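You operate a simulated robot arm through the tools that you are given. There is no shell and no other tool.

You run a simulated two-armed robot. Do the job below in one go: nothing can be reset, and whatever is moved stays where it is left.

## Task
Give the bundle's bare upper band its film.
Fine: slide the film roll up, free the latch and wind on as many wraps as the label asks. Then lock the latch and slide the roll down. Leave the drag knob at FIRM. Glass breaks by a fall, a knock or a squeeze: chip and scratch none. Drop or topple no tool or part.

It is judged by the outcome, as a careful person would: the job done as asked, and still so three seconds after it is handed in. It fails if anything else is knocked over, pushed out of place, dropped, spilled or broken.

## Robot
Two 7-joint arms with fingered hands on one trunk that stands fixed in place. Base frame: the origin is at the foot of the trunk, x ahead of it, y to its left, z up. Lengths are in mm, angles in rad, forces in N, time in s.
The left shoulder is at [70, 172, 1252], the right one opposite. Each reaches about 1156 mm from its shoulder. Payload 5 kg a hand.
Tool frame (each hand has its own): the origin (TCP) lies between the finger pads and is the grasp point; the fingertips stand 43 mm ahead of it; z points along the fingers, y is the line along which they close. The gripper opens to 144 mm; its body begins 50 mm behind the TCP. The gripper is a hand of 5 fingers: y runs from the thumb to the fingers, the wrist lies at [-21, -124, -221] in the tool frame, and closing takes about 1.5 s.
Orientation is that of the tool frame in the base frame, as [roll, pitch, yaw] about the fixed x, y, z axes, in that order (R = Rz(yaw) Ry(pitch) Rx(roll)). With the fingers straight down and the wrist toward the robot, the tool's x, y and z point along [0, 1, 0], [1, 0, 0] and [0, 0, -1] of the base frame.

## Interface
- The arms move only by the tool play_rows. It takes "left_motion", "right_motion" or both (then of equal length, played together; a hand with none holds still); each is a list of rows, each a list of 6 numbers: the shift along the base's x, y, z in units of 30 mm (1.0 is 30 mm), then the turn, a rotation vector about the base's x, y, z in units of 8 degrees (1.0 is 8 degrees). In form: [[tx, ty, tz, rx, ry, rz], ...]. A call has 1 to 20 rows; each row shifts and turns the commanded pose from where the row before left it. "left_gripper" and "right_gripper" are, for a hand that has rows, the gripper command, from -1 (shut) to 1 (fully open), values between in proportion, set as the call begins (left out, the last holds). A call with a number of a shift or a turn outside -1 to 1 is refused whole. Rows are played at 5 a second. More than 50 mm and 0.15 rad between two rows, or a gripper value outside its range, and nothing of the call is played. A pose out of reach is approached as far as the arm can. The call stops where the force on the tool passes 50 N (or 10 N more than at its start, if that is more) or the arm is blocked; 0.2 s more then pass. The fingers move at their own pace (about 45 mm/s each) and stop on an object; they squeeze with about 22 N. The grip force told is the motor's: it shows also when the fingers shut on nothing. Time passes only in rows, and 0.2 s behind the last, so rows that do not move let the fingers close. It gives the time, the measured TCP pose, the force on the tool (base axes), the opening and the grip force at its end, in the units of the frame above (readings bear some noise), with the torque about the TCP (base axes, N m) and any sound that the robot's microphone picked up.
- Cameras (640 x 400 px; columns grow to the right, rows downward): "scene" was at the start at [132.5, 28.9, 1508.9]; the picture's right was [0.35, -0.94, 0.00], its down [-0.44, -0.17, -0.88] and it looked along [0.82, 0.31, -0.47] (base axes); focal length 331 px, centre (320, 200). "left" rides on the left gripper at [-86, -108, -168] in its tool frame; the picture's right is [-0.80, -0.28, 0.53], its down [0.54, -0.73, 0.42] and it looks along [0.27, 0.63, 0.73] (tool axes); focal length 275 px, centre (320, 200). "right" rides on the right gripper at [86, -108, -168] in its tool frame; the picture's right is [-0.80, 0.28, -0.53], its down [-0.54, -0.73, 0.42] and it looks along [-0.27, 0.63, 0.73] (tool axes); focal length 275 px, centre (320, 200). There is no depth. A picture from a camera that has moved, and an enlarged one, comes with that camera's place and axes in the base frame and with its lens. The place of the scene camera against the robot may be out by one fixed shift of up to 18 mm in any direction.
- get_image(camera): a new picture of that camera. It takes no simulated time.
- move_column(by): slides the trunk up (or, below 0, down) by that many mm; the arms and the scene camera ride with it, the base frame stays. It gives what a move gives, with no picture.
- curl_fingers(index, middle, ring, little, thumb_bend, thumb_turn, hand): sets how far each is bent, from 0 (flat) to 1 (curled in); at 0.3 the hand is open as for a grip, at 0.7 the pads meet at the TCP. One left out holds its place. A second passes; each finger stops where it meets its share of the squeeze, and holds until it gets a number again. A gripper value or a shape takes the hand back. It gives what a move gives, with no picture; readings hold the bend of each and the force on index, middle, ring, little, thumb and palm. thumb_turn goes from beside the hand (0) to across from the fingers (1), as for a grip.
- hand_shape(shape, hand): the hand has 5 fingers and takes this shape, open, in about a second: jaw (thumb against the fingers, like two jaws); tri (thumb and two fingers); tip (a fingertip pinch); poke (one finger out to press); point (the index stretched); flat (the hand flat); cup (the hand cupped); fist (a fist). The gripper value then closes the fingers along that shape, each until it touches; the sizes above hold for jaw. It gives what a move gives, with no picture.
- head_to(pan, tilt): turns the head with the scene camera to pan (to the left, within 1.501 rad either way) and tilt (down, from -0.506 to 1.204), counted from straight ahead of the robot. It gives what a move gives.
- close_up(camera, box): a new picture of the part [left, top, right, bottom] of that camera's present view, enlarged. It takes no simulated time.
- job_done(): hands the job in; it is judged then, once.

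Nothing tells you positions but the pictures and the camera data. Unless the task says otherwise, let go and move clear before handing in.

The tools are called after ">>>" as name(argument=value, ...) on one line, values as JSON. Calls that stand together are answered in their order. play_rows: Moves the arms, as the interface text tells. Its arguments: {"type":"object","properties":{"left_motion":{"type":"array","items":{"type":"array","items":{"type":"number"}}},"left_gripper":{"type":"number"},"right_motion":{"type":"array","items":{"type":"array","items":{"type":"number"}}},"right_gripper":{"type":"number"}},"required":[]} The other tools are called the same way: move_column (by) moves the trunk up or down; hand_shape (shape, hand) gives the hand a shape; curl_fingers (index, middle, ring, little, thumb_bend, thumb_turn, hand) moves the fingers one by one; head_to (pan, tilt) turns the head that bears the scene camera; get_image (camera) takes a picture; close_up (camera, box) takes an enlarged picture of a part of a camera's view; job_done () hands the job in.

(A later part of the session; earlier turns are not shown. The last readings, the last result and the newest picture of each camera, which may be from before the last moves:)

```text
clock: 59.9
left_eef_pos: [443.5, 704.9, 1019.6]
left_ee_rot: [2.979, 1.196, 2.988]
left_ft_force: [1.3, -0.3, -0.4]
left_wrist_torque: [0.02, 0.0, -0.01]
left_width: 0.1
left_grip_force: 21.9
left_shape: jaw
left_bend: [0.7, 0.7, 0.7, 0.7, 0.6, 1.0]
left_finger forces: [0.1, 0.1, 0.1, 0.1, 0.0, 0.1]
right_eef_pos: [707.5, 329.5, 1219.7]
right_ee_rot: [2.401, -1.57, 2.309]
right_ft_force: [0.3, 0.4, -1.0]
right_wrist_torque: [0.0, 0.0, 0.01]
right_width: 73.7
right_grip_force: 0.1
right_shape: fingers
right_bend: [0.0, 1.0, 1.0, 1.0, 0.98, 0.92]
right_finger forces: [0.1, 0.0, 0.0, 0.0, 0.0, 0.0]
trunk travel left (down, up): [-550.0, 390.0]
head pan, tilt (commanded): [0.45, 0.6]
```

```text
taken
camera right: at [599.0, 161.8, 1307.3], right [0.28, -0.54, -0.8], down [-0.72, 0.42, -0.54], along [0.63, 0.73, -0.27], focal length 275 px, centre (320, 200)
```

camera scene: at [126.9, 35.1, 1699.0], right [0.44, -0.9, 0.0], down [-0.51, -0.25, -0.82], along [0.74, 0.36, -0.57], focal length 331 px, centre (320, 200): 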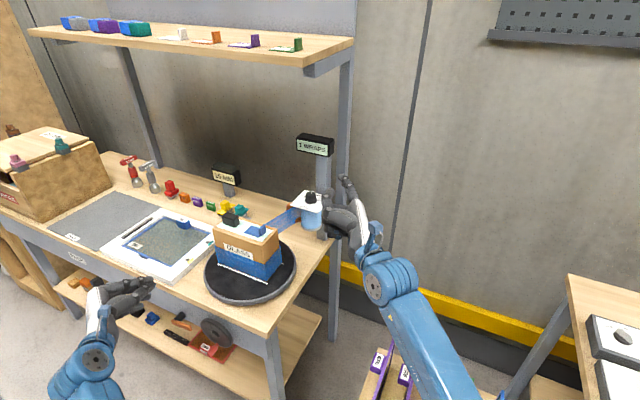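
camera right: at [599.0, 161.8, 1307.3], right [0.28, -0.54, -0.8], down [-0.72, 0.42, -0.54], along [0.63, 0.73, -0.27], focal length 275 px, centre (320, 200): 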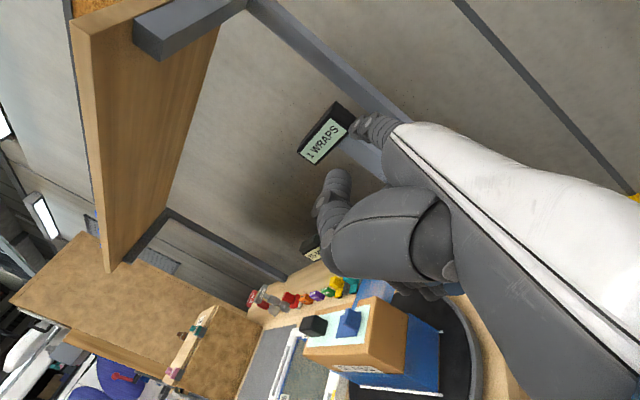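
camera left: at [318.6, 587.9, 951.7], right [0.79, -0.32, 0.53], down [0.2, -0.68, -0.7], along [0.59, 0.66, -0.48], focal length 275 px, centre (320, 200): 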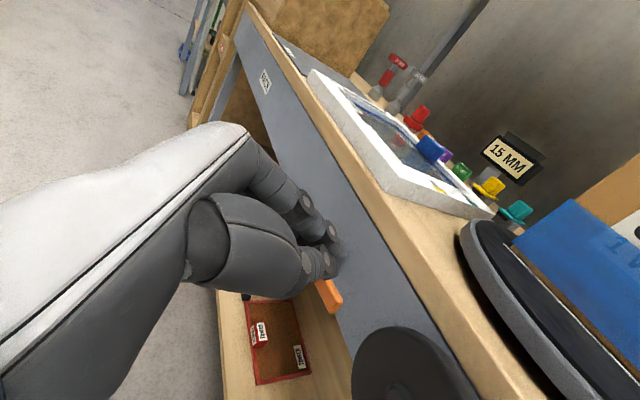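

Now I'll bring the left hand down in front of the crank handle, stopping short of it.

>>> play_rows(left_motion=[[-0.02, -0.24, -0.74, 0, 0, 0], [-0.02, -0.24, -0.74, 0, 0, 0], [-0.02, -0.24, -0.74, 0, 0, 0], [-0.02, -0.24, -0.74, 0, 0, 0], [-0.02, -0.24, -0.74, 0, 0, 0], [-0.02, -0.24, -0.74, 0, 0, 0], [-0.02, -0.24, -0.74, 0, 0, 0], [-0.02, -0.24, -0.74, 0, 0, 0], [-0.02, -0.24, -0.74, 0, 0, 0], [-0.02, -0.24, -0.74, 0, 0, 0], [-0.02, -0.24, -0.74, 0, 0, 0], [-0.02, -0.24, -0.74, 0, 0, 0], [0, 0, 0, 0, 0, 0]])

>>> get_image(camera="left")

>>> get_image(camera="scene")

```text
clock: 62.7
left_eef_pos: [437.0, 616.3, 750.0]
left_ee_rot: [2.985, 1.194, 2.993]
left_ft_force: [-0.7, 0.8, 0.1]
left_wrist_torque: [0.0, 0.01, 0.04]
left_width: 0.0
left_grip_force: 22.0
left_shape: jaw
left_bend: [0.7, 0.7, 0.7, 0.7, 0.6, 1.0]
left_finger forces: [0.1, 0.0, 0.0, 0.0, 0.1, 0.0]
right_eef_pos: [708.0, 329.6, 1219.3]
right_ee_rot: [-3.09, -1.571, 1.515]
right_ft_force: [-0.3, 0.7, -0.2]
right_wrist_torque: [0.0, 0.01, 0.02]
right_width: 73.5
right_grip_force: 0.1
right_shape: fingers
right_bend: [0.0, 1.0, 1.0, 1.0, 0.98, 0.92]
right_finger forces: [0.0, 0.0, 0.0, 0.1, 0.0, 0.0]
trunk travel left (down, up): [-550.0, 390.0]
head pan, tilt (commanded): [0.45, 0.6]
```

```text
taken
camera left: at [311.8, 501.2, 882.8], right [0.79, -0.32, 0.53], down [0.2, -0.69, -0.7], along [0.59, 0.65, -0.48], focal length 275 px, centre (320, 200)
```

left: 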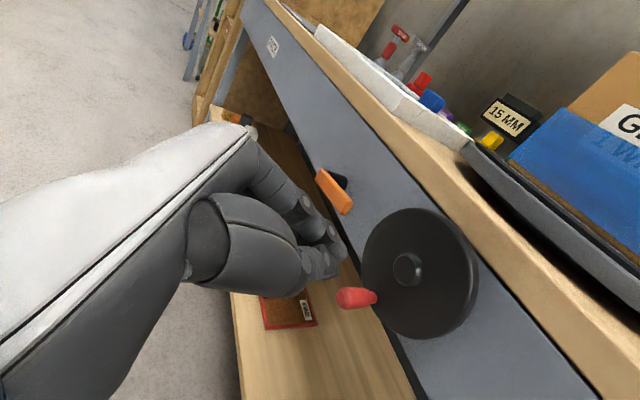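

```text
taken
camera scene: at [127.1, 34.8, 1699.0], right [0.44, -0.9, 0.0], down [-0.51, -0.25, -0.82], along [0.74, 0.36, -0.57], focal length 331 px, centre (320, 200)
```

scene: 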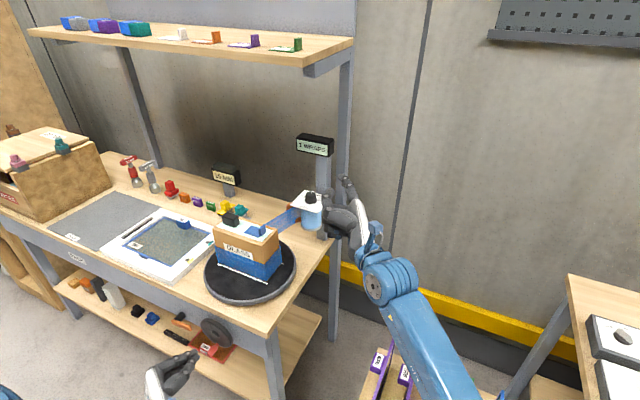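

The crank is now right in the left camera's view. I'll zoom in to align precisely.

>>> close_up(camera="left", box=[260, 160, 500, 350])

>>> close_up(camera="scene", box=[130, 290, 260, 400])

```text
2.11 times, centred on (380, 255) of left
camera zoom: at [311.8, 501.2, 882.8], right [0.79, -0.32, 0.53], down [0.2, -0.69, -0.7], along [0.59, 0.65, -0.48], focal length 580 px, centre (194, 84)
```

zoom: 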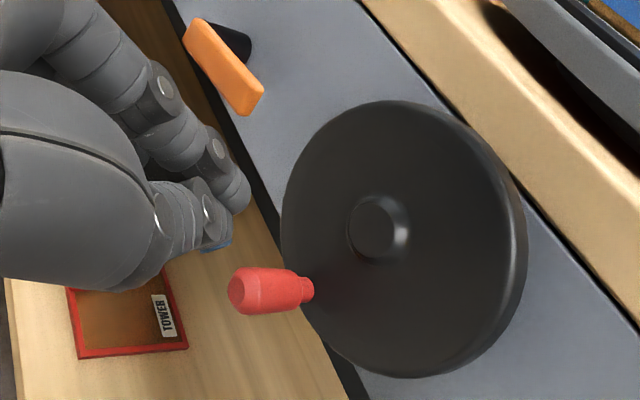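

```text
3.64 times, centred on (195, 345) of scene
camera zoom: at [127.1, 34.8, 1699.0], right [0.44, -0.9, 0.0], down [-0.51, -0.25, -0.82], along [0.74, 0.36, -0.57], focal length 1204 px, centre (774, -327)
```

zoom: 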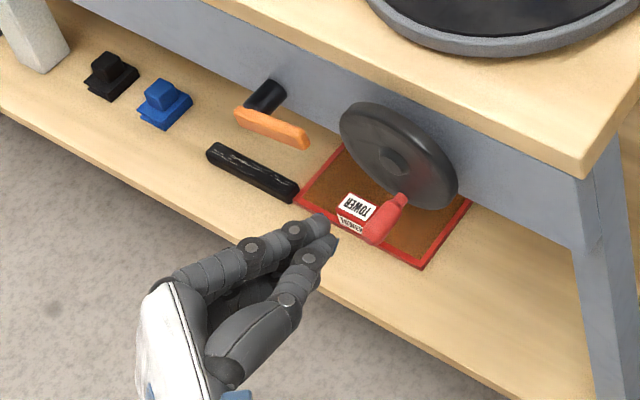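

Handle at about [517,600,708], hub at about [541,599,760], so the crank radius is about 52 mm. I'll align the hand in front of the handle and open the jaws part way.

>>> play_rows(left_gripper=-0.03, left_motion=[[0, -0.13, -0.28, 0, 0, 0], [0, -0.13, -0.28, 0, 0, 0], [0, -0.13, -0.28, 0, 0, 0], [0, -0.13, -0.28, 0, 0, 0], [0, 0, 0, 0, 0, 0], [0, 0, 0, 0, 0, 0]])

>>> get_image(camera="left")

>>> close_up(camera="scene", box=[130, 290, 260, 400])

```text
clock: 64.1
left_eef_pos: [436.2, 602.3, 717.5]
left_ee_rot: [2.988, 1.193, 2.995]
left_ft_force: [-0.2, 0.7, 0.7]
left_wrist_torque: [-0.02, 0.0, 0.0]
left_width: 69.7
left_grip_force: 0.0
left_shape: jaw
left_bend: [0.74, 0.45, 0.43, 0.41, 0.71, 1.0]
left_finger forces: [0.0, 0.0, 0.1, 0.0, 0.0, 0.0]
right_eef_pos: [707.4, 329.0, 1220.7]
right_ee_rot: [0.073, -1.57, -1.647]
right_ft_force: [-0.3, 0.1, -0.1]
right_wrist_torque: [0.04, -0.02, 0.0]
right_width: 73.6
right_grip_force: 0.1
right_shape: fingers
right_bend: [0.0, 1.0, 1.0, 1.0, 0.98, 0.92]
right_finger forces: [0.0, 0.1, 0.0, 0.0, 0.1, 0.0]
trunk travel left (down, up): [-550.0, 390.0]
head pan, tilt (commanded): [0.45, 0.6]
```

```text
taken
camera left: at [311.6, 485.5, 850.0], right [0.79, -0.32, 0.53], down [0.2, -0.69, -0.7], along [0.59, 0.65, -0.48], focal length 275 px, centre (320, 200)
```

left: 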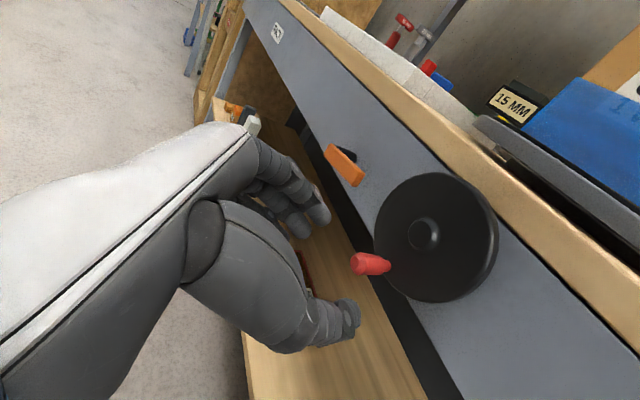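

```text
3.64 times, centred on (195, 345) of scene
camera zoom: at [126.7, 35.1, 1699.1], right [0.44, -0.9, 0.0], down [-0.51, -0.25, -0.82], along [0.74, 0.36, -0.57], focal length 1204 px, centre (774, -327)
```

zoom: 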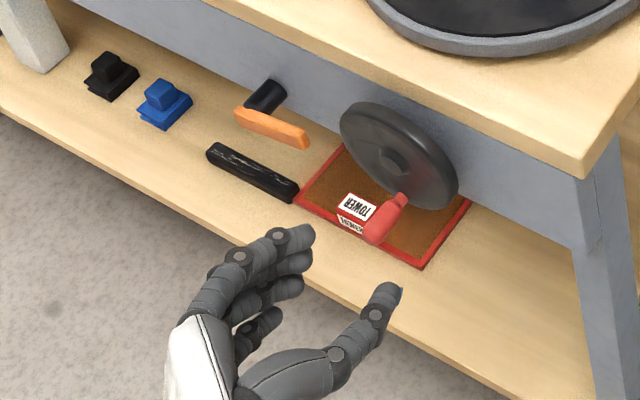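

The jaw is aligned with the handle between thumb and fingers. I'll advance slowly along +x to straddle it.

>>> play_rows(left_motion=[[0.3, -0.02, 0, 0, 0, 0], [0.3, -0.02, 0, 0, 0, 0], [0.3, -0.02, 0, 0, 0, 0], [0.3, 0, 0, 0, 0, 0], [0.3, 0, 0, 0, 0, 0], [0, 0, 0, 0, 0, 0]])

>>> get_image(camera="left")

>>> close_up(camera="scene", box=[130, 290, 260, 400])

```text
clock: 65.5
left_eef_pos: [481.4, 598.9, 718.0]
left_ee_rot: [2.982, 1.195, 2.991]
left_ft_force: [-0.7, -0.6, 0.1]
left_wrist_torque: [0.02, 0.01, -0.01]
left_width: 69.5
left_grip_force: 0.0
left_shape: jaw
left_bend: [0.74, 0.45, 0.43, 0.41, 0.71, 1.0]
left_finger forces: [0.0, 0.1, 0.0, 0.1, 0.0, 0.0]
right_eef_pos: [707.1, 328.7, 1219.9]
right_ee_rot: [2.705, -1.57, 2.002]
right_ft_force: [0.0, -0.2, 0.9]
right_wrist_torque: [0.0, -0.02, -0.02]
right_width: 73.7
right_grip_force: 0.1
right_shape: fingers
right_bend: [0.0, 1.0, 1.0, 1.0, 0.98, 0.92]
right_finger forces: [0.1, 0.1, 0.1, 0.0, 0.0, 0.0]
trunk travel left (down, up): [-550.0, 390.0]
head pan, tilt (commanded): [0.45, 0.6]
```

```text
taken
camera left: at [356.4, 483.0, 851.0], right [0.79, -0.32, 0.53], down [0.2, -0.69, -0.7], along [0.59, 0.65, -0.48], focal length 275 px, centre (320, 200)
```

left: 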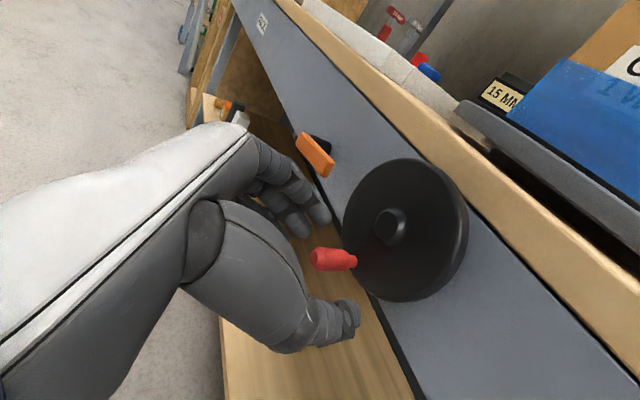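

```text
3.64 times, centred on (195, 345) of scene
camera zoom: at [126.4, 35.1, 1699.1], right [0.44, -0.9, 0.0], down [-0.51, -0.25, -0.83], along [0.74, 0.36, -0.56], focal length 1204 px, centre (774, -327)
```

zoom: 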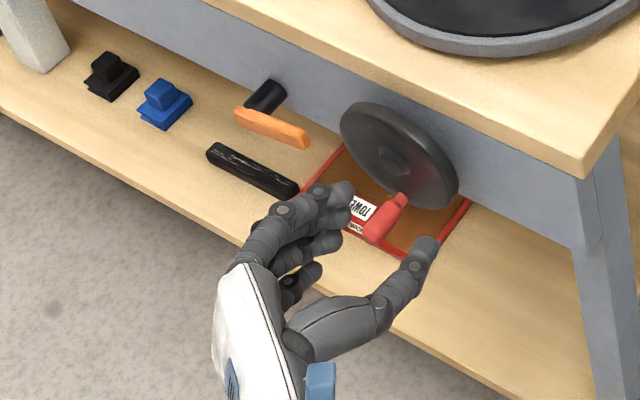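

The handle sits between thumb and fingers. I'll go 9 mm deeper, then close on it.

>>> play_rows(left_motion=[[0.15, 0, 0, 0, 0, 0], [0.15, 0, 0, 0, 0, 0], [0, 0, 0, 0, 0, 0]])

>>> play_rows(left_gripper=-1, left_motion=[[0, 0, 0, 0, 0, 0], [0, 0, 0, 0, 0, 0], [0, 0, 0, 0, 0, 0], [0, 0, 0, 0, 0, 0], [0, 0, 0, 0, 0, 0], [0, 0, 0, 0, 0, 0]])

>>> get_image(camera="left")

>>> close_up(camera="scene", box=[130, 290, 260, 400])

```text
clock: 66.3
left_eef_pos: [491.1, 599.7, 718.8]
left_ee_rot: [2.985, 1.194, 2.994]
left_ft_force: [-0.2, 0.1, 0.0]
left_wrist_torque: [0.0, 0.0, 0.03]
left_width: 69.3
left_grip_force: 0.0
left_shape: jaw
left_bend: [0.74, 0.45, 0.43, 0.41, 0.71, 1.0]
left_finger forces: [0.0, 0.1, 0.1, 0.0, 0.1, 0.1]
right_eef_pos: [707.0, 329.4, 1220.4]
right_ee_rot: [1.93, -1.569, 2.779]
right_ft_force: [0.2, 0.0, 0.3]
right_wrist_torque: [0.01, -0.01, 0.0]
right_width: 73.6
right_grip_force: 0.1
right_shape: fingers
right_bend: [0.0, 1.0, 1.0, 1.0, 0.98, 0.92]
right_finger forces: [0.1, 0.1, 0.0, 0.1, 0.0, 0.0]
trunk travel left (down, up): [-550.0, 390.0]
head pan, tilt (commanded): [0.45, 0.6]
```

```text
clock: 67.7
left_eef_pos: [491.5, 599.5, 718.5]
left_ee_rot: [2.984, 1.194, 2.993]
left_ft_force: [1.9, -2.9, -1.3]
left_wrist_torque: [-0.01, -0.01, -0.06]
left_width: 9.3
left_grip_force: 22.1
left_shape: jaw
left_bend: [0.72, 0.7, 0.7, 0.7, 0.73, 1.0]
left_finger forces: [11.5, 4.3, 0.0, 0.1, 18.8, 0.0]
right_eef_pos: [707.8, 326.7, 1219.4]
right_ee_rot: [-1.834, -1.57, 0.26]
right_ft_force: [-0.4, 0.4, 1.2]
right_wrist_torque: [0.02, 0.02, 0.0]
right_width: 73.4
right_grip_force: 0.0
right_shape: fingers
right_bend: [0.0, 1.0, 1.0, 1.0, 0.98, 0.92]
right_finger forces: [0.0, 0.1, 0.0, 0.0, 0.0, 0.1]
trunk travel left (down, up): [-550.0, 390.0]
head pan, tilt (commanded): [0.45, 0.6]
```

```text
taken
camera left: at [366.1, 483.3, 851.2], right [0.79, -0.32, 0.53], down [0.2, -0.69, -0.7], along [0.59, 0.65, -0.48], focal length 275 px, centre (320, 200)
```

left: 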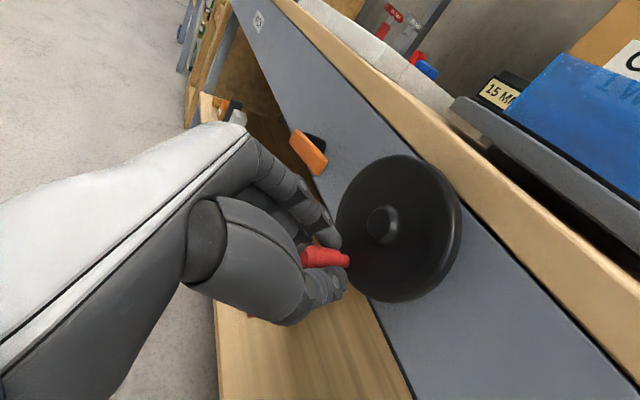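

```text
3.64 times, centred on (195, 345) of scene
camera zoom: at [126.9, 34.9, 1699.0], right [0.44, -0.9, 0.0], down [-0.51, -0.25, -0.82], along [0.74, 0.36, -0.57], focal length 1204 px, centre (774, -327)
```

zoom: 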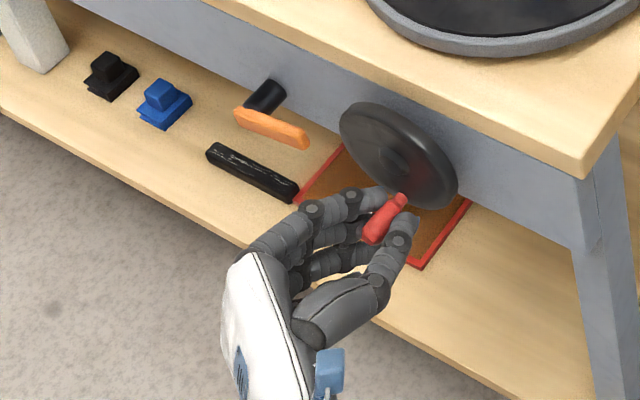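

The grip is on index and middle only, so the handle sits higher than the hand centre. I'll open slightly, raise 13 mm, and re-close for a centred grip.

>>> play_rows(left_gripper=-0.45, left_motion=[[0, 0, 0, 0, 0, 0], [0, 0, 0, 0, 0, 0], [0, 0, 0, 0, 0, 0], [0, 0, 0.22, 0, 0, 0], [0, 0, 0.22, 0, 0, 0], [0, 0, 0, 0, 0, 0]])

>>> play_rows(left_gripper=-1, left_motion=[[0, 0, 0, 0, 0, 0], [0, 0, 0, 0, 0, 0], [0, 0, 0, 0, 0, 0], [0, 0, 0, 0, 0, 0], [0, 0, 0, 0, 0, 0]])

>>> close_up(camera="left", box=[240, 150, 480, 340])

>>> close_up(camera="scene", box=[130, 290, 260, 400])

```text
clock: 69.1
left_eef_pos: [490.5, 600.9, 730.9]
left_ee_rot: [2.984, 1.194, 2.993]
left_ft_force: [-0.5, -1.0, -0.3]
left_wrist_torque: [0.03, 0.01, 0.02]
left_width: 39.2
left_grip_force: 0.0
left_shape: jaw
left_bend: [0.74, 0.55, 0.53, 0.49, 0.74, 1.0]
left_finger forces: [0.0, 0.0, 0.1, 0.0, 0.0, 0.0]
right_eef_pos: [708.9, 328.5, 1218.9]
right_ee_rot: [-1.316, -1.57, -0.257]
right_ft_force: [0.5, -0.9, 0.1]
right_wrist_torque: [-0.05, -0.03, 0.01]
right_width: 73.7
right_grip_force: 0.1
right_shape: fingers
right_bend: [0.0, 1.0, 1.0, 1.0, 0.98, 0.92]
right_finger forces: [0.1, 0.0, 0.0, 0.0, 0.0, 0.0]
trunk travel left (down, up): [-550.0, 390.0]
head pan, tilt (commanded): [0.45, 0.6]
```

```text
clock: 70.3
left_eef_pos: [491.0, 598.9, 731.7]
left_ee_rot: [2.985, 1.195, 2.994]
left_ft_force: [-0.4, -3.8, 0.6]
left_wrist_torque: [-0.02, -0.02, -0.08]
left_width: 4.1
left_grip_force: 22.4
left_shape: jaw
left_bend: [0.7, 0.64, 0.7, 0.7, 0.73, 1.0]
left_finger forces: [0.0, 6.1, 0.0, 0.0, 0.0, 0.0]
right_eef_pos: [707.7, 329.7, 1220.6]
right_ee_rot: [3.111, -1.569, 1.598]
right_ft_force: [0.4, 0.3, -0.1]
right_wrist_torque: [-0.01, -0.03, 0.01]
right_width: 73.4
right_grip_force: 0.1
right_shape: fingers
right_bend: [0.0, 1.0, 1.0, 1.0, 0.98, 0.92]
right_finger forces: [0.0, 0.0, 0.0, 0.1, 0.0, 0.0]
trunk travel left (down, up): [-550.0, 390.0]
head pan, tilt (commanded): [0.45, 0.6]
```

```text
2.11 times, centred on (360, 245) of left
camera zoom: at [366.2, 482.7, 863.8], right [0.79, -0.32, 0.53], down [0.2, -0.69, -0.7], along [0.59, 0.65, -0.48], focal length 580 px, centre (236, 105)
```

zoom: 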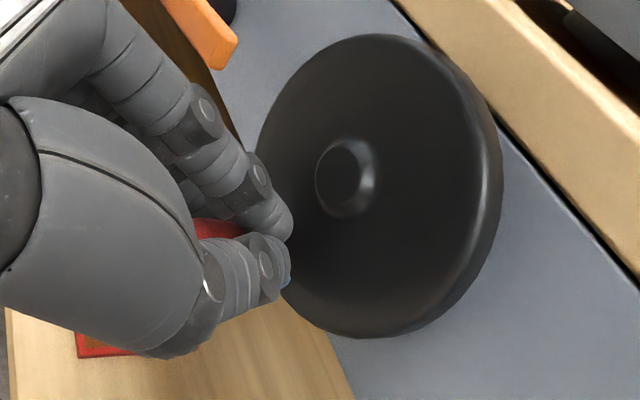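

```text
3.64 times, centred on (195, 345) of scene
camera zoom: at [126.7, 34.6, 1699.1], right [0.44, -0.9, 0.0], down [-0.51, -0.25, -0.82], along [0.74, 0.36, -0.57], focal length 1204 px, centre (774, -327)
```

zoom: 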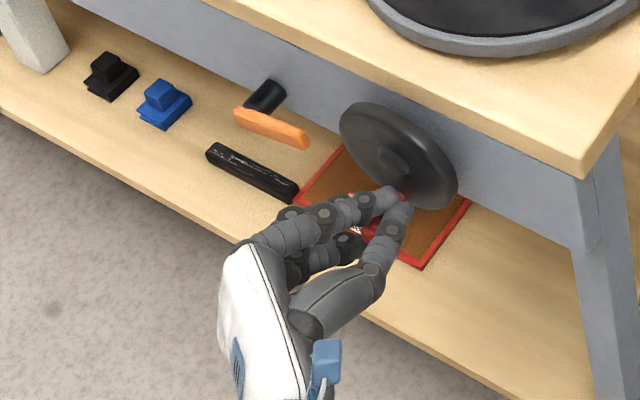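

So the thumb opposes index and middle, and the earlier height was nearly right. I'll reopen, lower 10 mm, and close again.

>>> play_rows(left_gripper=-0.4, left_motion=[[0, 0, 0, 0, 0, 0], [0, 0, 0, 0, 0, 0], [0, 0, 0, 0, 0, 0], [0, 0, 0, 0, 0, 0], [0, 0, -0.17, 0, 0, 0], [0, 0, -0.17, 0, 0, 0], [0, 0, 0, 0, 0, 0]])

>>> play_rows(left_gripper=-1, left_motion=[[0, 0, 0, 0, 0, 0], [0, 0, 0, 0, 0, 0], [0, 0, 0, 0, 0, 0], [0, 0, 0, 0, 0, 0], [0, 0, 0, 0, 0, 0], [0, 0, 0, 0, 0, 0]])

>>> close_up(camera="left", box=[240, 150, 480, 340])

>>> close_up(camera="scene", box=[130, 290, 260, 400])

```text
clock: 71.9
left_eef_pos: [490.3, 598.9, 720.3]
left_ee_rot: [2.98, 1.195, 2.989]
left_ft_force: [-1.0, 0.3, -0.5]
left_wrist_torque: [-0.01, 0.02, 0.0]
left_width: 42.6
left_grip_force: 0.1
left_shape: jaw
left_bend: [0.74, 0.54, 0.52, 0.48, 0.74, 1.0]
left_finger forces: [0.0, 0.1, 0.1, 0.1, 0.1, 0.0]
right_eef_pos: [708.7, 328.9, 1219.8]
right_ee_rot: [-1.89, -1.57, 0.316]
right_ft_force: [-0.2, 0.8, 0.4]
right_wrist_torque: [-0.02, -0.03, -0.03]
right_width: 73.6
right_grip_force: 0.1
right_shape: fingers
right_bend: [0.0, 1.0, 1.0, 1.0, 0.98, 0.92]
right_finger forces: [0.1, 0.0, 0.1, 0.0, 0.0, 0.0]
trunk travel left (down, up): [-550.0, 390.0]
head pan, tilt (commanded): [0.45, 0.6]
```

```text
clock: 73.3
left_eef_pos: [490.8, 600.0, 720.1]
left_ee_rot: [2.983, 1.195, 2.992]
left_ft_force: [1.0, -1.3, -0.7]
left_wrist_torque: [-0.07, -0.01, -0.02]
left_width: 10.4
left_grip_force: 22.3
left_shape: jaw
left_bend: [0.72, 0.68, 0.7, 0.7, 0.73, 1.0]
left_finger forces: [11.2, 4.7, 0.0, 0.1, 18.3, 0.0]
right_eef_pos: [708.2, 328.8, 1221.1]
right_ee_rot: [2.518, -1.57, 2.192]
right_ft_force: [0.1, 0.4, -0.6]
right_wrist_torque: [0.04, 0.02, 0.02]
right_width: 73.8
right_grip_force: 0.1
right_shape: fingers
right_bend: [0.0, 1.0, 1.0, 1.0, 0.98, 0.92]
right_finger forces: [0.0, 0.0, 0.1, 0.0, 0.1, 0.0]
trunk travel left (down, up): [-550.0, 390.0]
head pan, tilt (commanded): [0.45, 0.6]
```

```text
2.11 times, centred on (360, 245) of left
camera zoom: at [365.6, 483.1, 853.1], right [0.79, -0.32, 0.53], down [0.2, -0.69, -0.7], along [0.59, 0.65, -0.48], focal length 580 px, centre (236, 105)
```

zoom: 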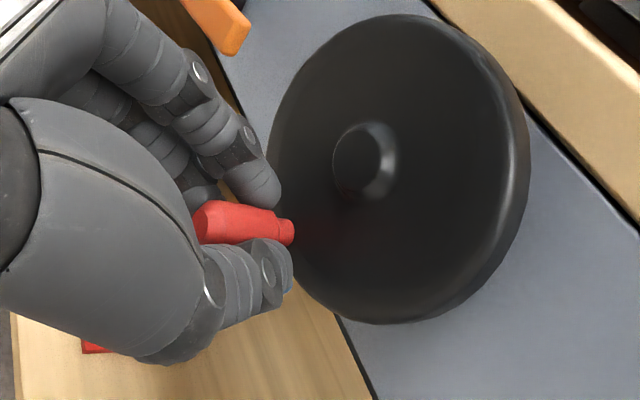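

```text
3.64 times, centred on (195, 345) of scene
camera zoom: at [126.9, 34.9, 1699.1], right [0.44, -0.9, 0.0], down [-0.51, -0.25, -0.82], along [0.74, 0.36, -0.57], focal length 1204 px, centre (774, -327)
```

zoom: 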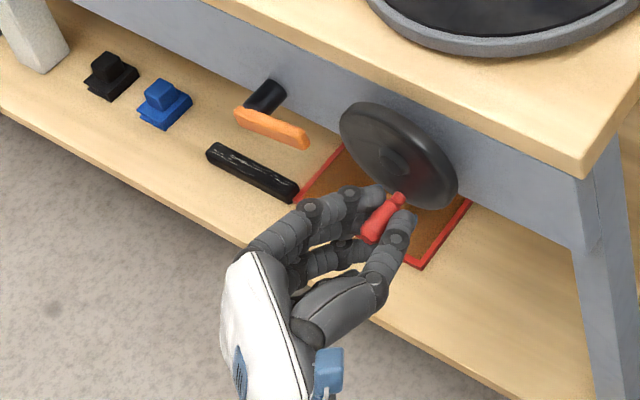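

The handle is now held by index and middle against the thumb. I'll try a small test turn, about 20° clockwise as seen from the front, and watch the table and forces.

>>> play_rows(left_motion=[[0, 0.151, 0.007, 0, 0, 0], [0, 0.15, 0.02, 0, 0, 0], [0, 0.148, 0.033, 0, 0, 0], [0, 0.144, 0.046, 0, 0, 0], [0, 0, 0, 0, 0, 0]])

>>> get_image(camera="left")

>>> get_image(camera="scene")

```text
clock: 74.5
left_eef_pos: [490.5, 617.0, 724.6]
left_ee_rot: [2.983, 1.194, 2.992]
left_ft_force: [6.2, -4.0, 0.4]
left_wrist_torque: [0.09, -0.18, -0.02]
left_width: 9.6
left_grip_force: 22.0
left_shape: jaw
left_bend: [0.72, 0.68, 0.7, 0.7, 0.72, 1.0]
left_finger forces: [12.8, 6.2, 0.1, 0.0, 19.4, 0.1]
right_eef_pos: [708.3, 328.8, 1218.5]
right_ee_rot: [-0.132, -1.57, -1.443]
right_ft_force: [0.2, 0.5, 0.4]
right_wrist_torque: [-0.02, 0.0, 0.03]
right_width: 73.8
right_grip_force: 0.0
right_shape: fingers
right_bend: [0.0, 1.0, 1.0, 1.0, 0.98, 0.92]
right_finger forces: [0.1, 0.0, 0.0, 0.0, 0.0, 0.1]
trunk travel left (down, up): [-550.0, 390.0]
head pan, tilt (commanded): [0.45, 0.6]
```

```text
taken
camera left: at [366.1, 500.9, 857.7], right [0.79, -0.32, 0.53], down [0.2, -0.69, -0.7], along [0.59, 0.65, -0.48], focal length 275 px, centre (320, 200)
```

left: 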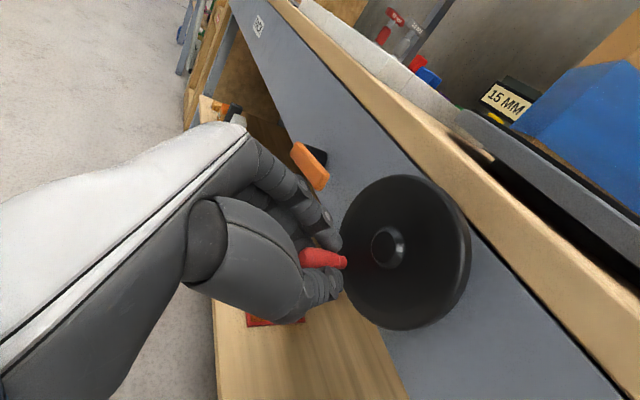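

```text
taken
camera scene: at [127.3, 34.7, 1699.1], right [0.44, -0.9, 0.0], down [-0.51, -0.25, -0.82], along [0.74, 0.36, -0.57], focal length 331 px, centre (320, 200)
```

scene: 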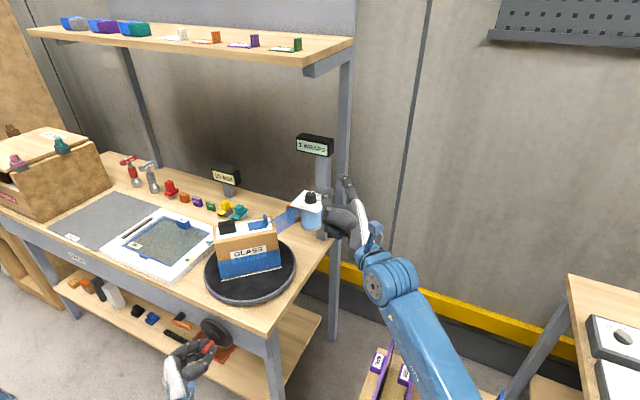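

The table turns with the crank, roughly 1:1, and this direction turns it counter-clockwise seen from above. I'll look closely at the film to judge whether that is the winding direction.

>>> close_up(camera="scene", box=[195, 180, 345, 310])

>>> get_image(camera="right")

>>> close_up(camera="scene", box=[290, 125, 340, 165])

```text
3.08 times, centred on (270, 245) of scene
camera zoom: at [127.3, 34.7, 1699.1], right [0.44, -0.9, 0.0], down [-0.51, -0.25, -0.82], along [0.74, 0.36, -0.57], focal length 1019 px, centre (474, 62)
```

zoom: 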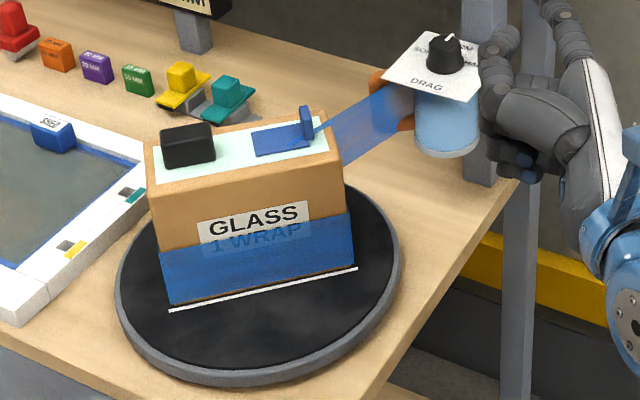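

```text
taken
camera right: at [599.3, 161.3, 1307.4], right [0.28, -0.54, -0.8], down [-0.72, 0.43, -0.54], along [0.63, 0.73, -0.27], focal length 275 px, centre (320, 200)
```

right: 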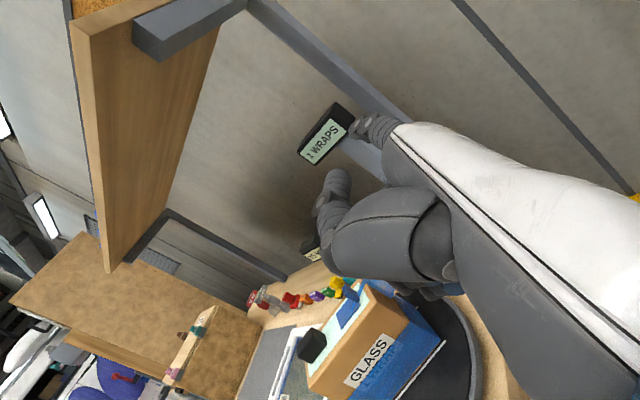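

```text
10.00 times, centred on (315, 145) of scene
camera zoom: at [127.3, 34.7, 1699.1], right [0.44, -0.9, 0.0], down [-0.51, -0.25, -0.82], along [0.74, 0.36, -0.57], focal length 3312 px, centre (370, 750)
```

zoom: 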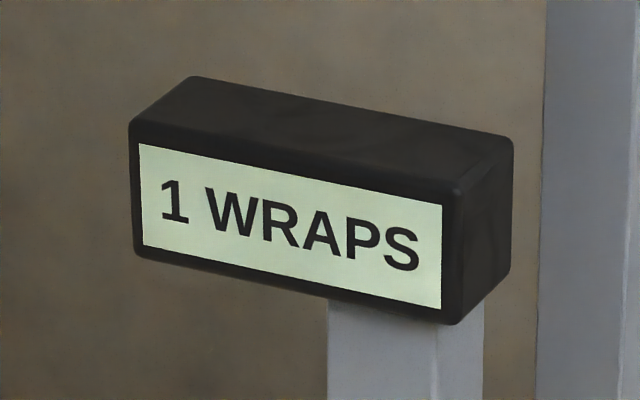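

The table turned about 43° for roughly 20–25° of crank, so it's geared up. Film laid on the far side isn't visible from here yet. I'll continue gently in the same direction and keep checking forces and coverage.

>>> play_rows(left_motion=[[0, 0.14, 0.058, 0, 0, 0], [0, 0.134, 0.07, 0, 0, 0], [0, 0.128, 0.081, 0, 0, 0], [0, 0.12, 0.092, 0, 0, 0], [0, 0, 0, 0, 0, 0]])

>>> get_image(camera="left")

>>> close_up(camera="scene", box=[195, 180, 345, 310])

>>> close_up(camera="left", box=[240, 150, 480, 340])

```text
clock: 75.7
left_eef_pos: [491.5, 632.1, 732.1]
left_ee_rot: [2.983, 1.196, 2.992]
left_ft_force: [17.0, -8.0, 1.4]
left_wrist_torque: [0.14, -0.32, -0.14]
left_width: 8.5
left_grip_force: 22.9
left_shape: jaw
left_bend: [0.72, 0.68, 0.7, 0.7, 0.71, 1.0]
left_finger forces: [16.9, 4.9, 0.0, 0.0, 22.5, 0.0]
right_eef_pos: [708.4, 327.8, 1220.4]
right_ee_rot: [-1.28, -1.569, -0.295]
right_ft_force: [-0.2, 0.6, -0.2]
right_wrist_torque: [0.01, 0.05, -0.01]
right_width: 73.5
right_grip_force: 0.1
right_shape: fingers
right_bend: [0.0, 1.0, 1.0, 1.0, 0.98, 0.92]
right_finger forces: [0.0, 0.1, 0.0, 0.0, 0.0, 0.0]
trunk travel left (down, up): [-550.0, 390.0]
head pan, tilt (commanded): [0.45, 0.6]
```

```text
taken
camera left: at [366.4, 515.9, 866.5], right [0.79, -0.32, 0.53], down [0.2, -0.69, -0.7], along [0.59, 0.65, -0.48], focal length 275 px, centre (320, 200)
```

left: 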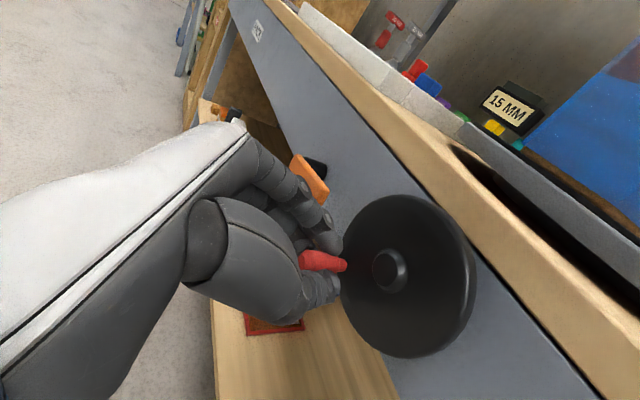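

```text
3.08 times, centred on (270, 245) of scene
camera zoom: at [128.4, 34.2, 1699.0], right [0.44, -0.9, 0.0], down [-0.51, -0.25, -0.82], along [0.74, 0.36, -0.57], focal length 1019 px, centre (474, 62)
```

zoom: 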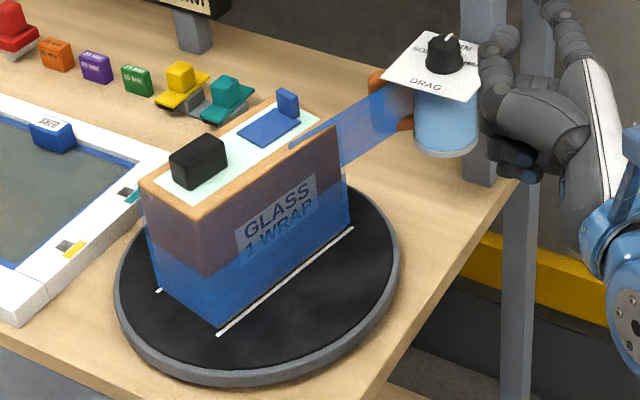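

```text
2.11 times, centred on (360, 245) of left
camera zoom: at [366.4, 515.9, 866.5], right [0.79, -0.32, 0.53], down [0.2, -0.69, -0.7], along [0.59, 0.65, -0.48], focal length 580 px, centre (236, 105)
```

zoom: 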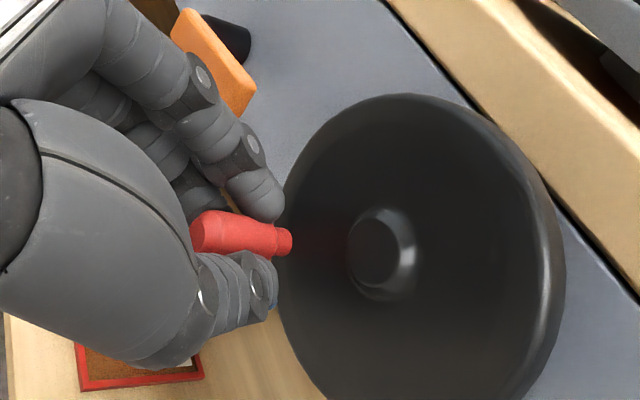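

Film is now tinting the upper band, so this is the winding direction. The table is at about 77° for about 40° of crank, a ratio near 2:1. I'll continue the arc, easing slightly in +x to relieve the pull on the tapered grip.

>>> play_rows(left_motion=[[0.04, 0.111, 0.102, 0, 0, 0], [0.04, 0.102, 0.111, 0, 0, 0], [0.03, 0.092, 0.12, 0, 0, 0], [0.03, 0.081, 0.128, 0, 0, 0], [0, 0, 0, 0, 0, 0]])

>>> close_up(camera="scene", box=[195, 180, 345, 310])

>>> close_up(camera="left", box=[240, 150, 480, 340])

```text
clock: 76.9
left_eef_pos: [492.9, 643.5, 747.0]
left_ee_rot: [2.983, 1.193, 2.991]
left_ft_force: [5.7, -8.6, -2.0]
left_wrist_torque: [0.15, -0.23, -0.1]
left_width: 8.3
left_grip_force: 22.0
left_shape: jaw
left_bend: [0.73, 0.68, 0.7, 0.7, 0.7, 1.0]
left_finger forces: [19.8, 5.8, 0.1, 0.0, 27.2, 0.0]
right_eef_pos: [708.3, 328.3, 1220.4]
right_ee_rot: [-2.486, -1.57, 0.913]
right_ft_force: [0.2, 0.2, 0.5]
right_wrist_torque: [-0.02, 0.0, 0.0]
right_width: 73.7
right_grip_force: 0.0
right_shape: fingers
right_bend: [0.0, 1.0, 1.0, 1.0, 0.98, 0.92]
right_finger forces: [0.1, 0.0, 0.0, 0.0, 0.0, 0.1]
trunk travel left (down, up): [-550.0, 390.0]
head pan, tilt (commanded): [0.45, 0.6]
```

```text
3.08 times, centred on (270, 245) of scene
camera zoom: at [127.4, 34.5, 1699.0], right [0.44, -0.9, 0.0], down [-0.51, -0.25, -0.82], along [0.74, 0.36, -0.57], focal length 1019 px, centre (474, 62)
```

zoom: 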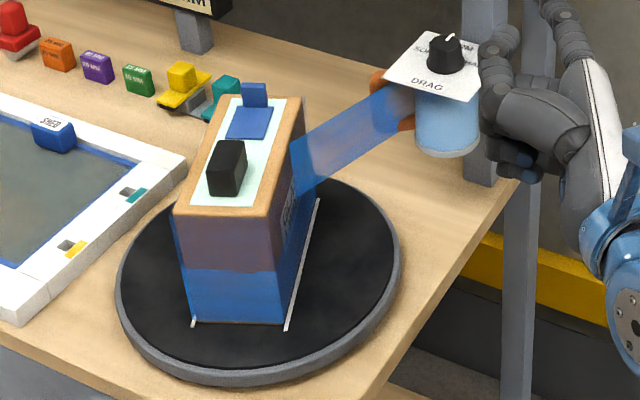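

```text
2.11 times, centred on (360, 245) of left
camera zoom: at [368.9, 527.4, 879.8], right [0.79, -0.32, 0.53], down [0.2, -0.69, -0.7], along [0.59, 0.65, -0.48], focal length 580 px, centre (236, 105)
```

zoom: 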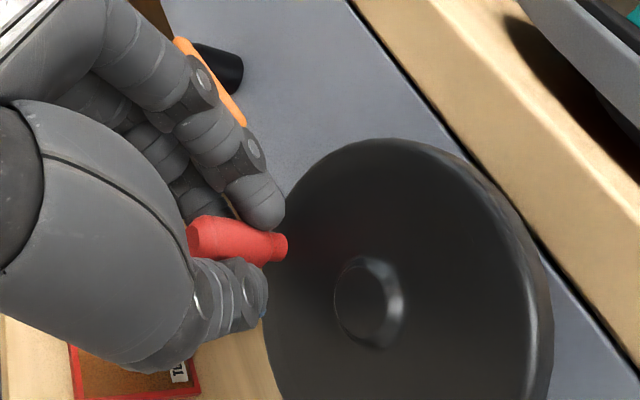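

The table is at about 114° and the film is going on well. Forces are modest. I'll continue the arc through the 9 o'clock position.

>>> play_rows(left_motion=[[0, 0.07, 0.134, 0, 0, 0], [0, 0.058, 0.14, 0, 0, 0], [0, 0.046, 0.144, 0, 0, 0], [0, 0.033, 0.148, 0, 0, 0], [0, 0, 0, 0, 0, 0]])

>>> close_up(camera="scene", box=[195, 180, 345, 310])

>>> close_up(camera="left", box=[240, 150, 480, 340])

```text
clock: 78.1
left_eef_pos: [493.6, 651.1, 763.5]
left_ee_rot: [2.985, 1.196, 2.992]
left_ft_force: [5.0, -5.7, -2.5]
left_wrist_torque: [0.11, -0.12, -0.05]
left_width: 8.0
left_grip_force: 22.1
left_shape: jaw
left_bend: [0.73, 0.68, 0.7, 0.7, 0.7, 1.0]
left_finger forces: [15.1, 5.8, 0.1, 0.0, 21.6, 0.0]
right_eef_pos: [708.6, 328.9, 1219.5]
right_ee_rot: [-1.842, -1.57, 0.27]
right_ft_force: [0.8, -0.3, -0.8]
right_wrist_torque: [-0.01, 0.02, 0.02]
right_width: 73.4
right_grip_force: 0.0
right_shape: fingers
right_bend: [0.0, 1.0, 1.0, 1.0, 0.98, 0.92]
right_finger forces: [0.1, 0.1, 0.0, 0.0, 0.0, 0.0]
trunk travel left (down, up): [-550.0, 390.0]
head pan, tilt (commanded): [0.45, 0.6]
```

```text
3.08 times, centred on (270, 245) of scene
camera zoom: at [127.5, 34.9, 1699.0], right [0.44, -0.9, 0.0], down [-0.51, -0.25, -0.82], along [0.74, 0.36, -0.57], focal length 1019 px, centre (474, 62)
```

zoom: 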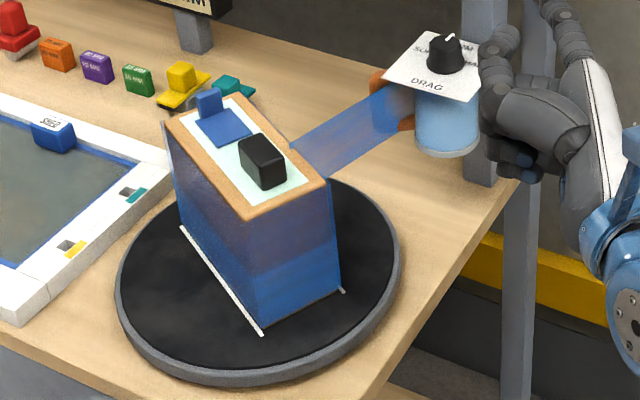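

```text
2.11 times, centred on (360, 245) of left
camera zoom: at [369.1, 534.4, 896.2], right [0.79, -0.32, 0.53], down [0.2, -0.69, -0.7], along [0.59, 0.65, -0.48], focal length 580 px, centre (236, 105)
```

zoom: 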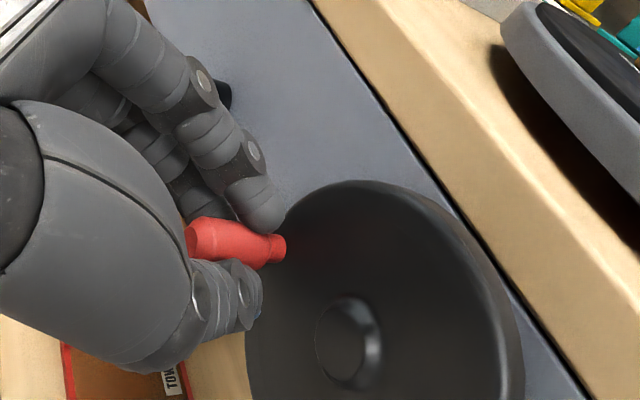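

The table is at about 154°. I'll continue past 9 o'clock toward the top.

>>> play_rows(left_motion=[[0, 0.02, 0.15, 0, 0, 0], [0, 0.007, 0.151, 0, 0, 0], [0, -0.007, 0.151, 0, 0, 0], [0, -0.02, 0.15, 0, 0, 0], [0, 0, 0, 0, 0, 0]])

>>> close_up(camera="scene", box=[195, 180, 345, 310])

>>> close_up(camera="left", box=[240, 150, 480, 340])

```text
clock: 79.3
left_eef_pos: [494.3, 652.7, 781.7]
left_ee_rot: [2.987, 1.194, 2.996]
left_ft_force: [5.3, 1.1, -7.7]
left_wrist_torque: [0.44, -0.29, 0.24]
left_width: 7.9
left_grip_force: 21.9
left_shape: jaw
left_bend: [0.73, 0.68, 0.7, 0.7, 0.7, 1.0]
left_finger forces: [22.4, 6.2, 0.0, 0.0, 27.5, 0.1]
right_eef_pos: [709.5, 330.7, 1218.0]
right_ee_rot: [-2.766, -1.569, 1.192]
right_ft_force: [-0.1, -0.2, 0.8]
right_wrist_torque: [0.02, -0.01, 0.0]
right_width: 73.4
right_grip_force: 0.0
right_shape: fingers
right_bend: [0.0, 1.0, 1.0, 1.0, 0.98, 0.92]
right_finger forces: [0.0, 0.1, 0.0, 0.0, 0.0, 0.0]
trunk travel left (down, up): [-550.0, 390.0]
head pan, tilt (commanded): [0.45, 0.6]
```

```text
3.08 times, centred on (270, 245) of scene
camera zoom: at [127.9, 36.0, 1699.0], right [0.44, -0.9, 0.0], down [-0.51, -0.25, -0.82], along [0.74, 0.36, -0.57], focal length 1019 px, centre (474, 62)
```

zoom: 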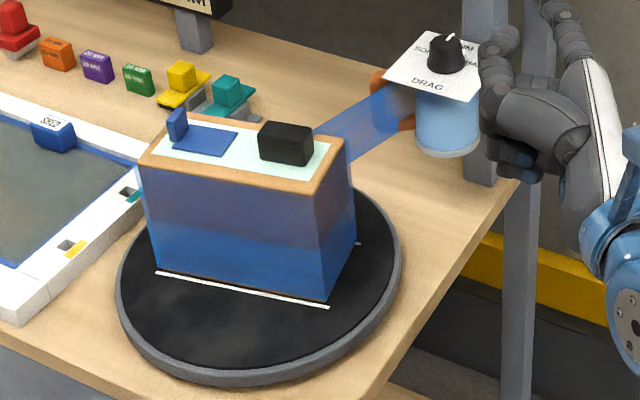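

```text
2.11 times, centred on (360, 245) of left
camera zoom: at [369.7, 534.9, 913.7], right [0.79, -0.32, 0.53], down [0.2, -0.69, -0.7], along [0.59, 0.65, -0.48], focal length 580 px, centre (236, 105)
```

zoom: 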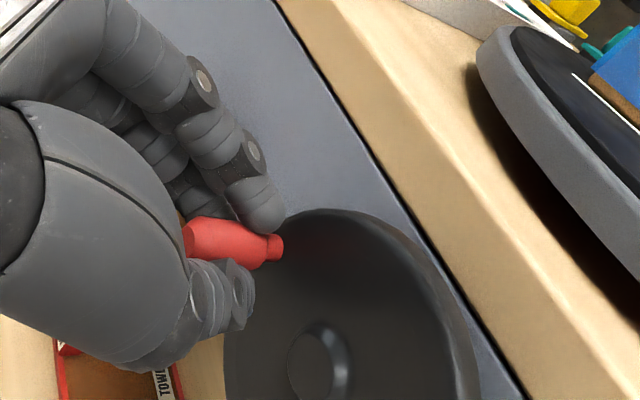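

Half way, with the table at about 192°. Forces remain low and the grip is steady, so I'll continue.

>>> play_rows(left_motion=[[0, -0.033, 0.148, 0, 0, 0], [0, -0.046, 0.144, 0, 0, 0], [0, -0.058, 0.14, 0, 0, 0], [0, -0.07, 0.134, 0, 0, 0], [0, -0.081, 0.128, 0, 0, 0], [0, 0, 0, 0, 0, 0]])

>>> close_up(camera="scene", box=[195, 180, 345, 310])

>>> close_up(camera="left", box=[240, 150, 480, 340])

```text
clock: 80.7
left_eef_pos: [495.4, 642.5, 803.1]
left_ee_rot: [2.983, 1.195, 2.992]
left_ft_force: [-1.3, -0.6, -6.1]
left_wrist_torque: [0.27, -0.05, 0.07]
left_width: 8.8
left_grip_force: 22.3
left_shape: jaw
left_bend: [0.73, 0.66, 0.7, 0.7, 0.71, 1.0]
left_finger forces: [14.5, 9.3, 0.1, 0.0, 23.9, 0.0]
right_eef_pos: [708.4, 329.5, 1220.2]
right_ee_rot: [-0.287, -1.57, -1.287]
right_ft_force: [0.1, 0.5, -0.2]
right_wrist_torque: [-0.04, 0.01, -0.01]
right_width: 73.5
right_grip_force: 0.0
right_shape: fingers
right_bend: [0.0, 1.0, 1.0, 1.0, 0.98, 0.92]
right_finger forces: [0.1, 0.0, 0.1, 0.0, 0.0, 0.0]
trunk travel left (down, up): [-550.0, 390.0]
head pan, tilt (commanded): [0.45, 0.6]
```

```text
3.08 times, centred on (270, 245) of scene
camera zoom: at [127.1, 35.6, 1699.1], right [0.44, -0.9, 0.0], down [-0.51, -0.25, -0.82], along [0.74, 0.36, -0.57], focal length 1019 px, centre (474, 62)
```

zoom: 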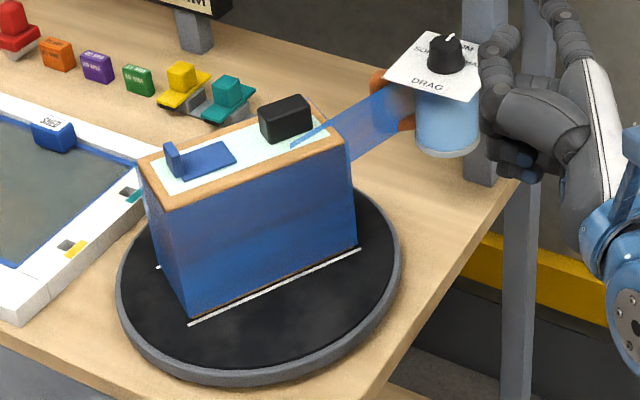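

```text
2.11 times, centred on (360, 245) of left
camera zoom: at [369.6, 526.1, 935.4], right [0.79, -0.32, 0.53], down [0.2, -0.69, -0.7], along [0.59, 0.65, -0.48], focal length 580 px, centre (236, 105)
```

zoom: 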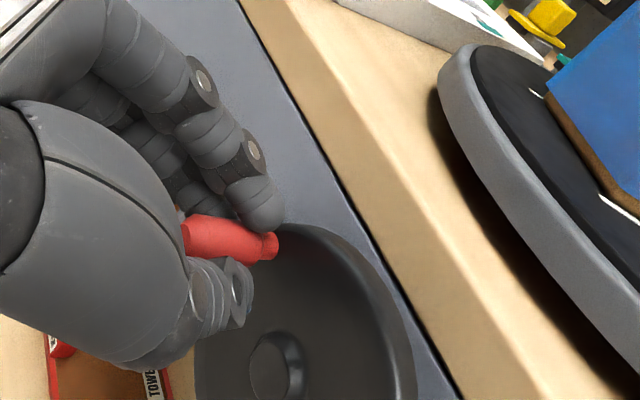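

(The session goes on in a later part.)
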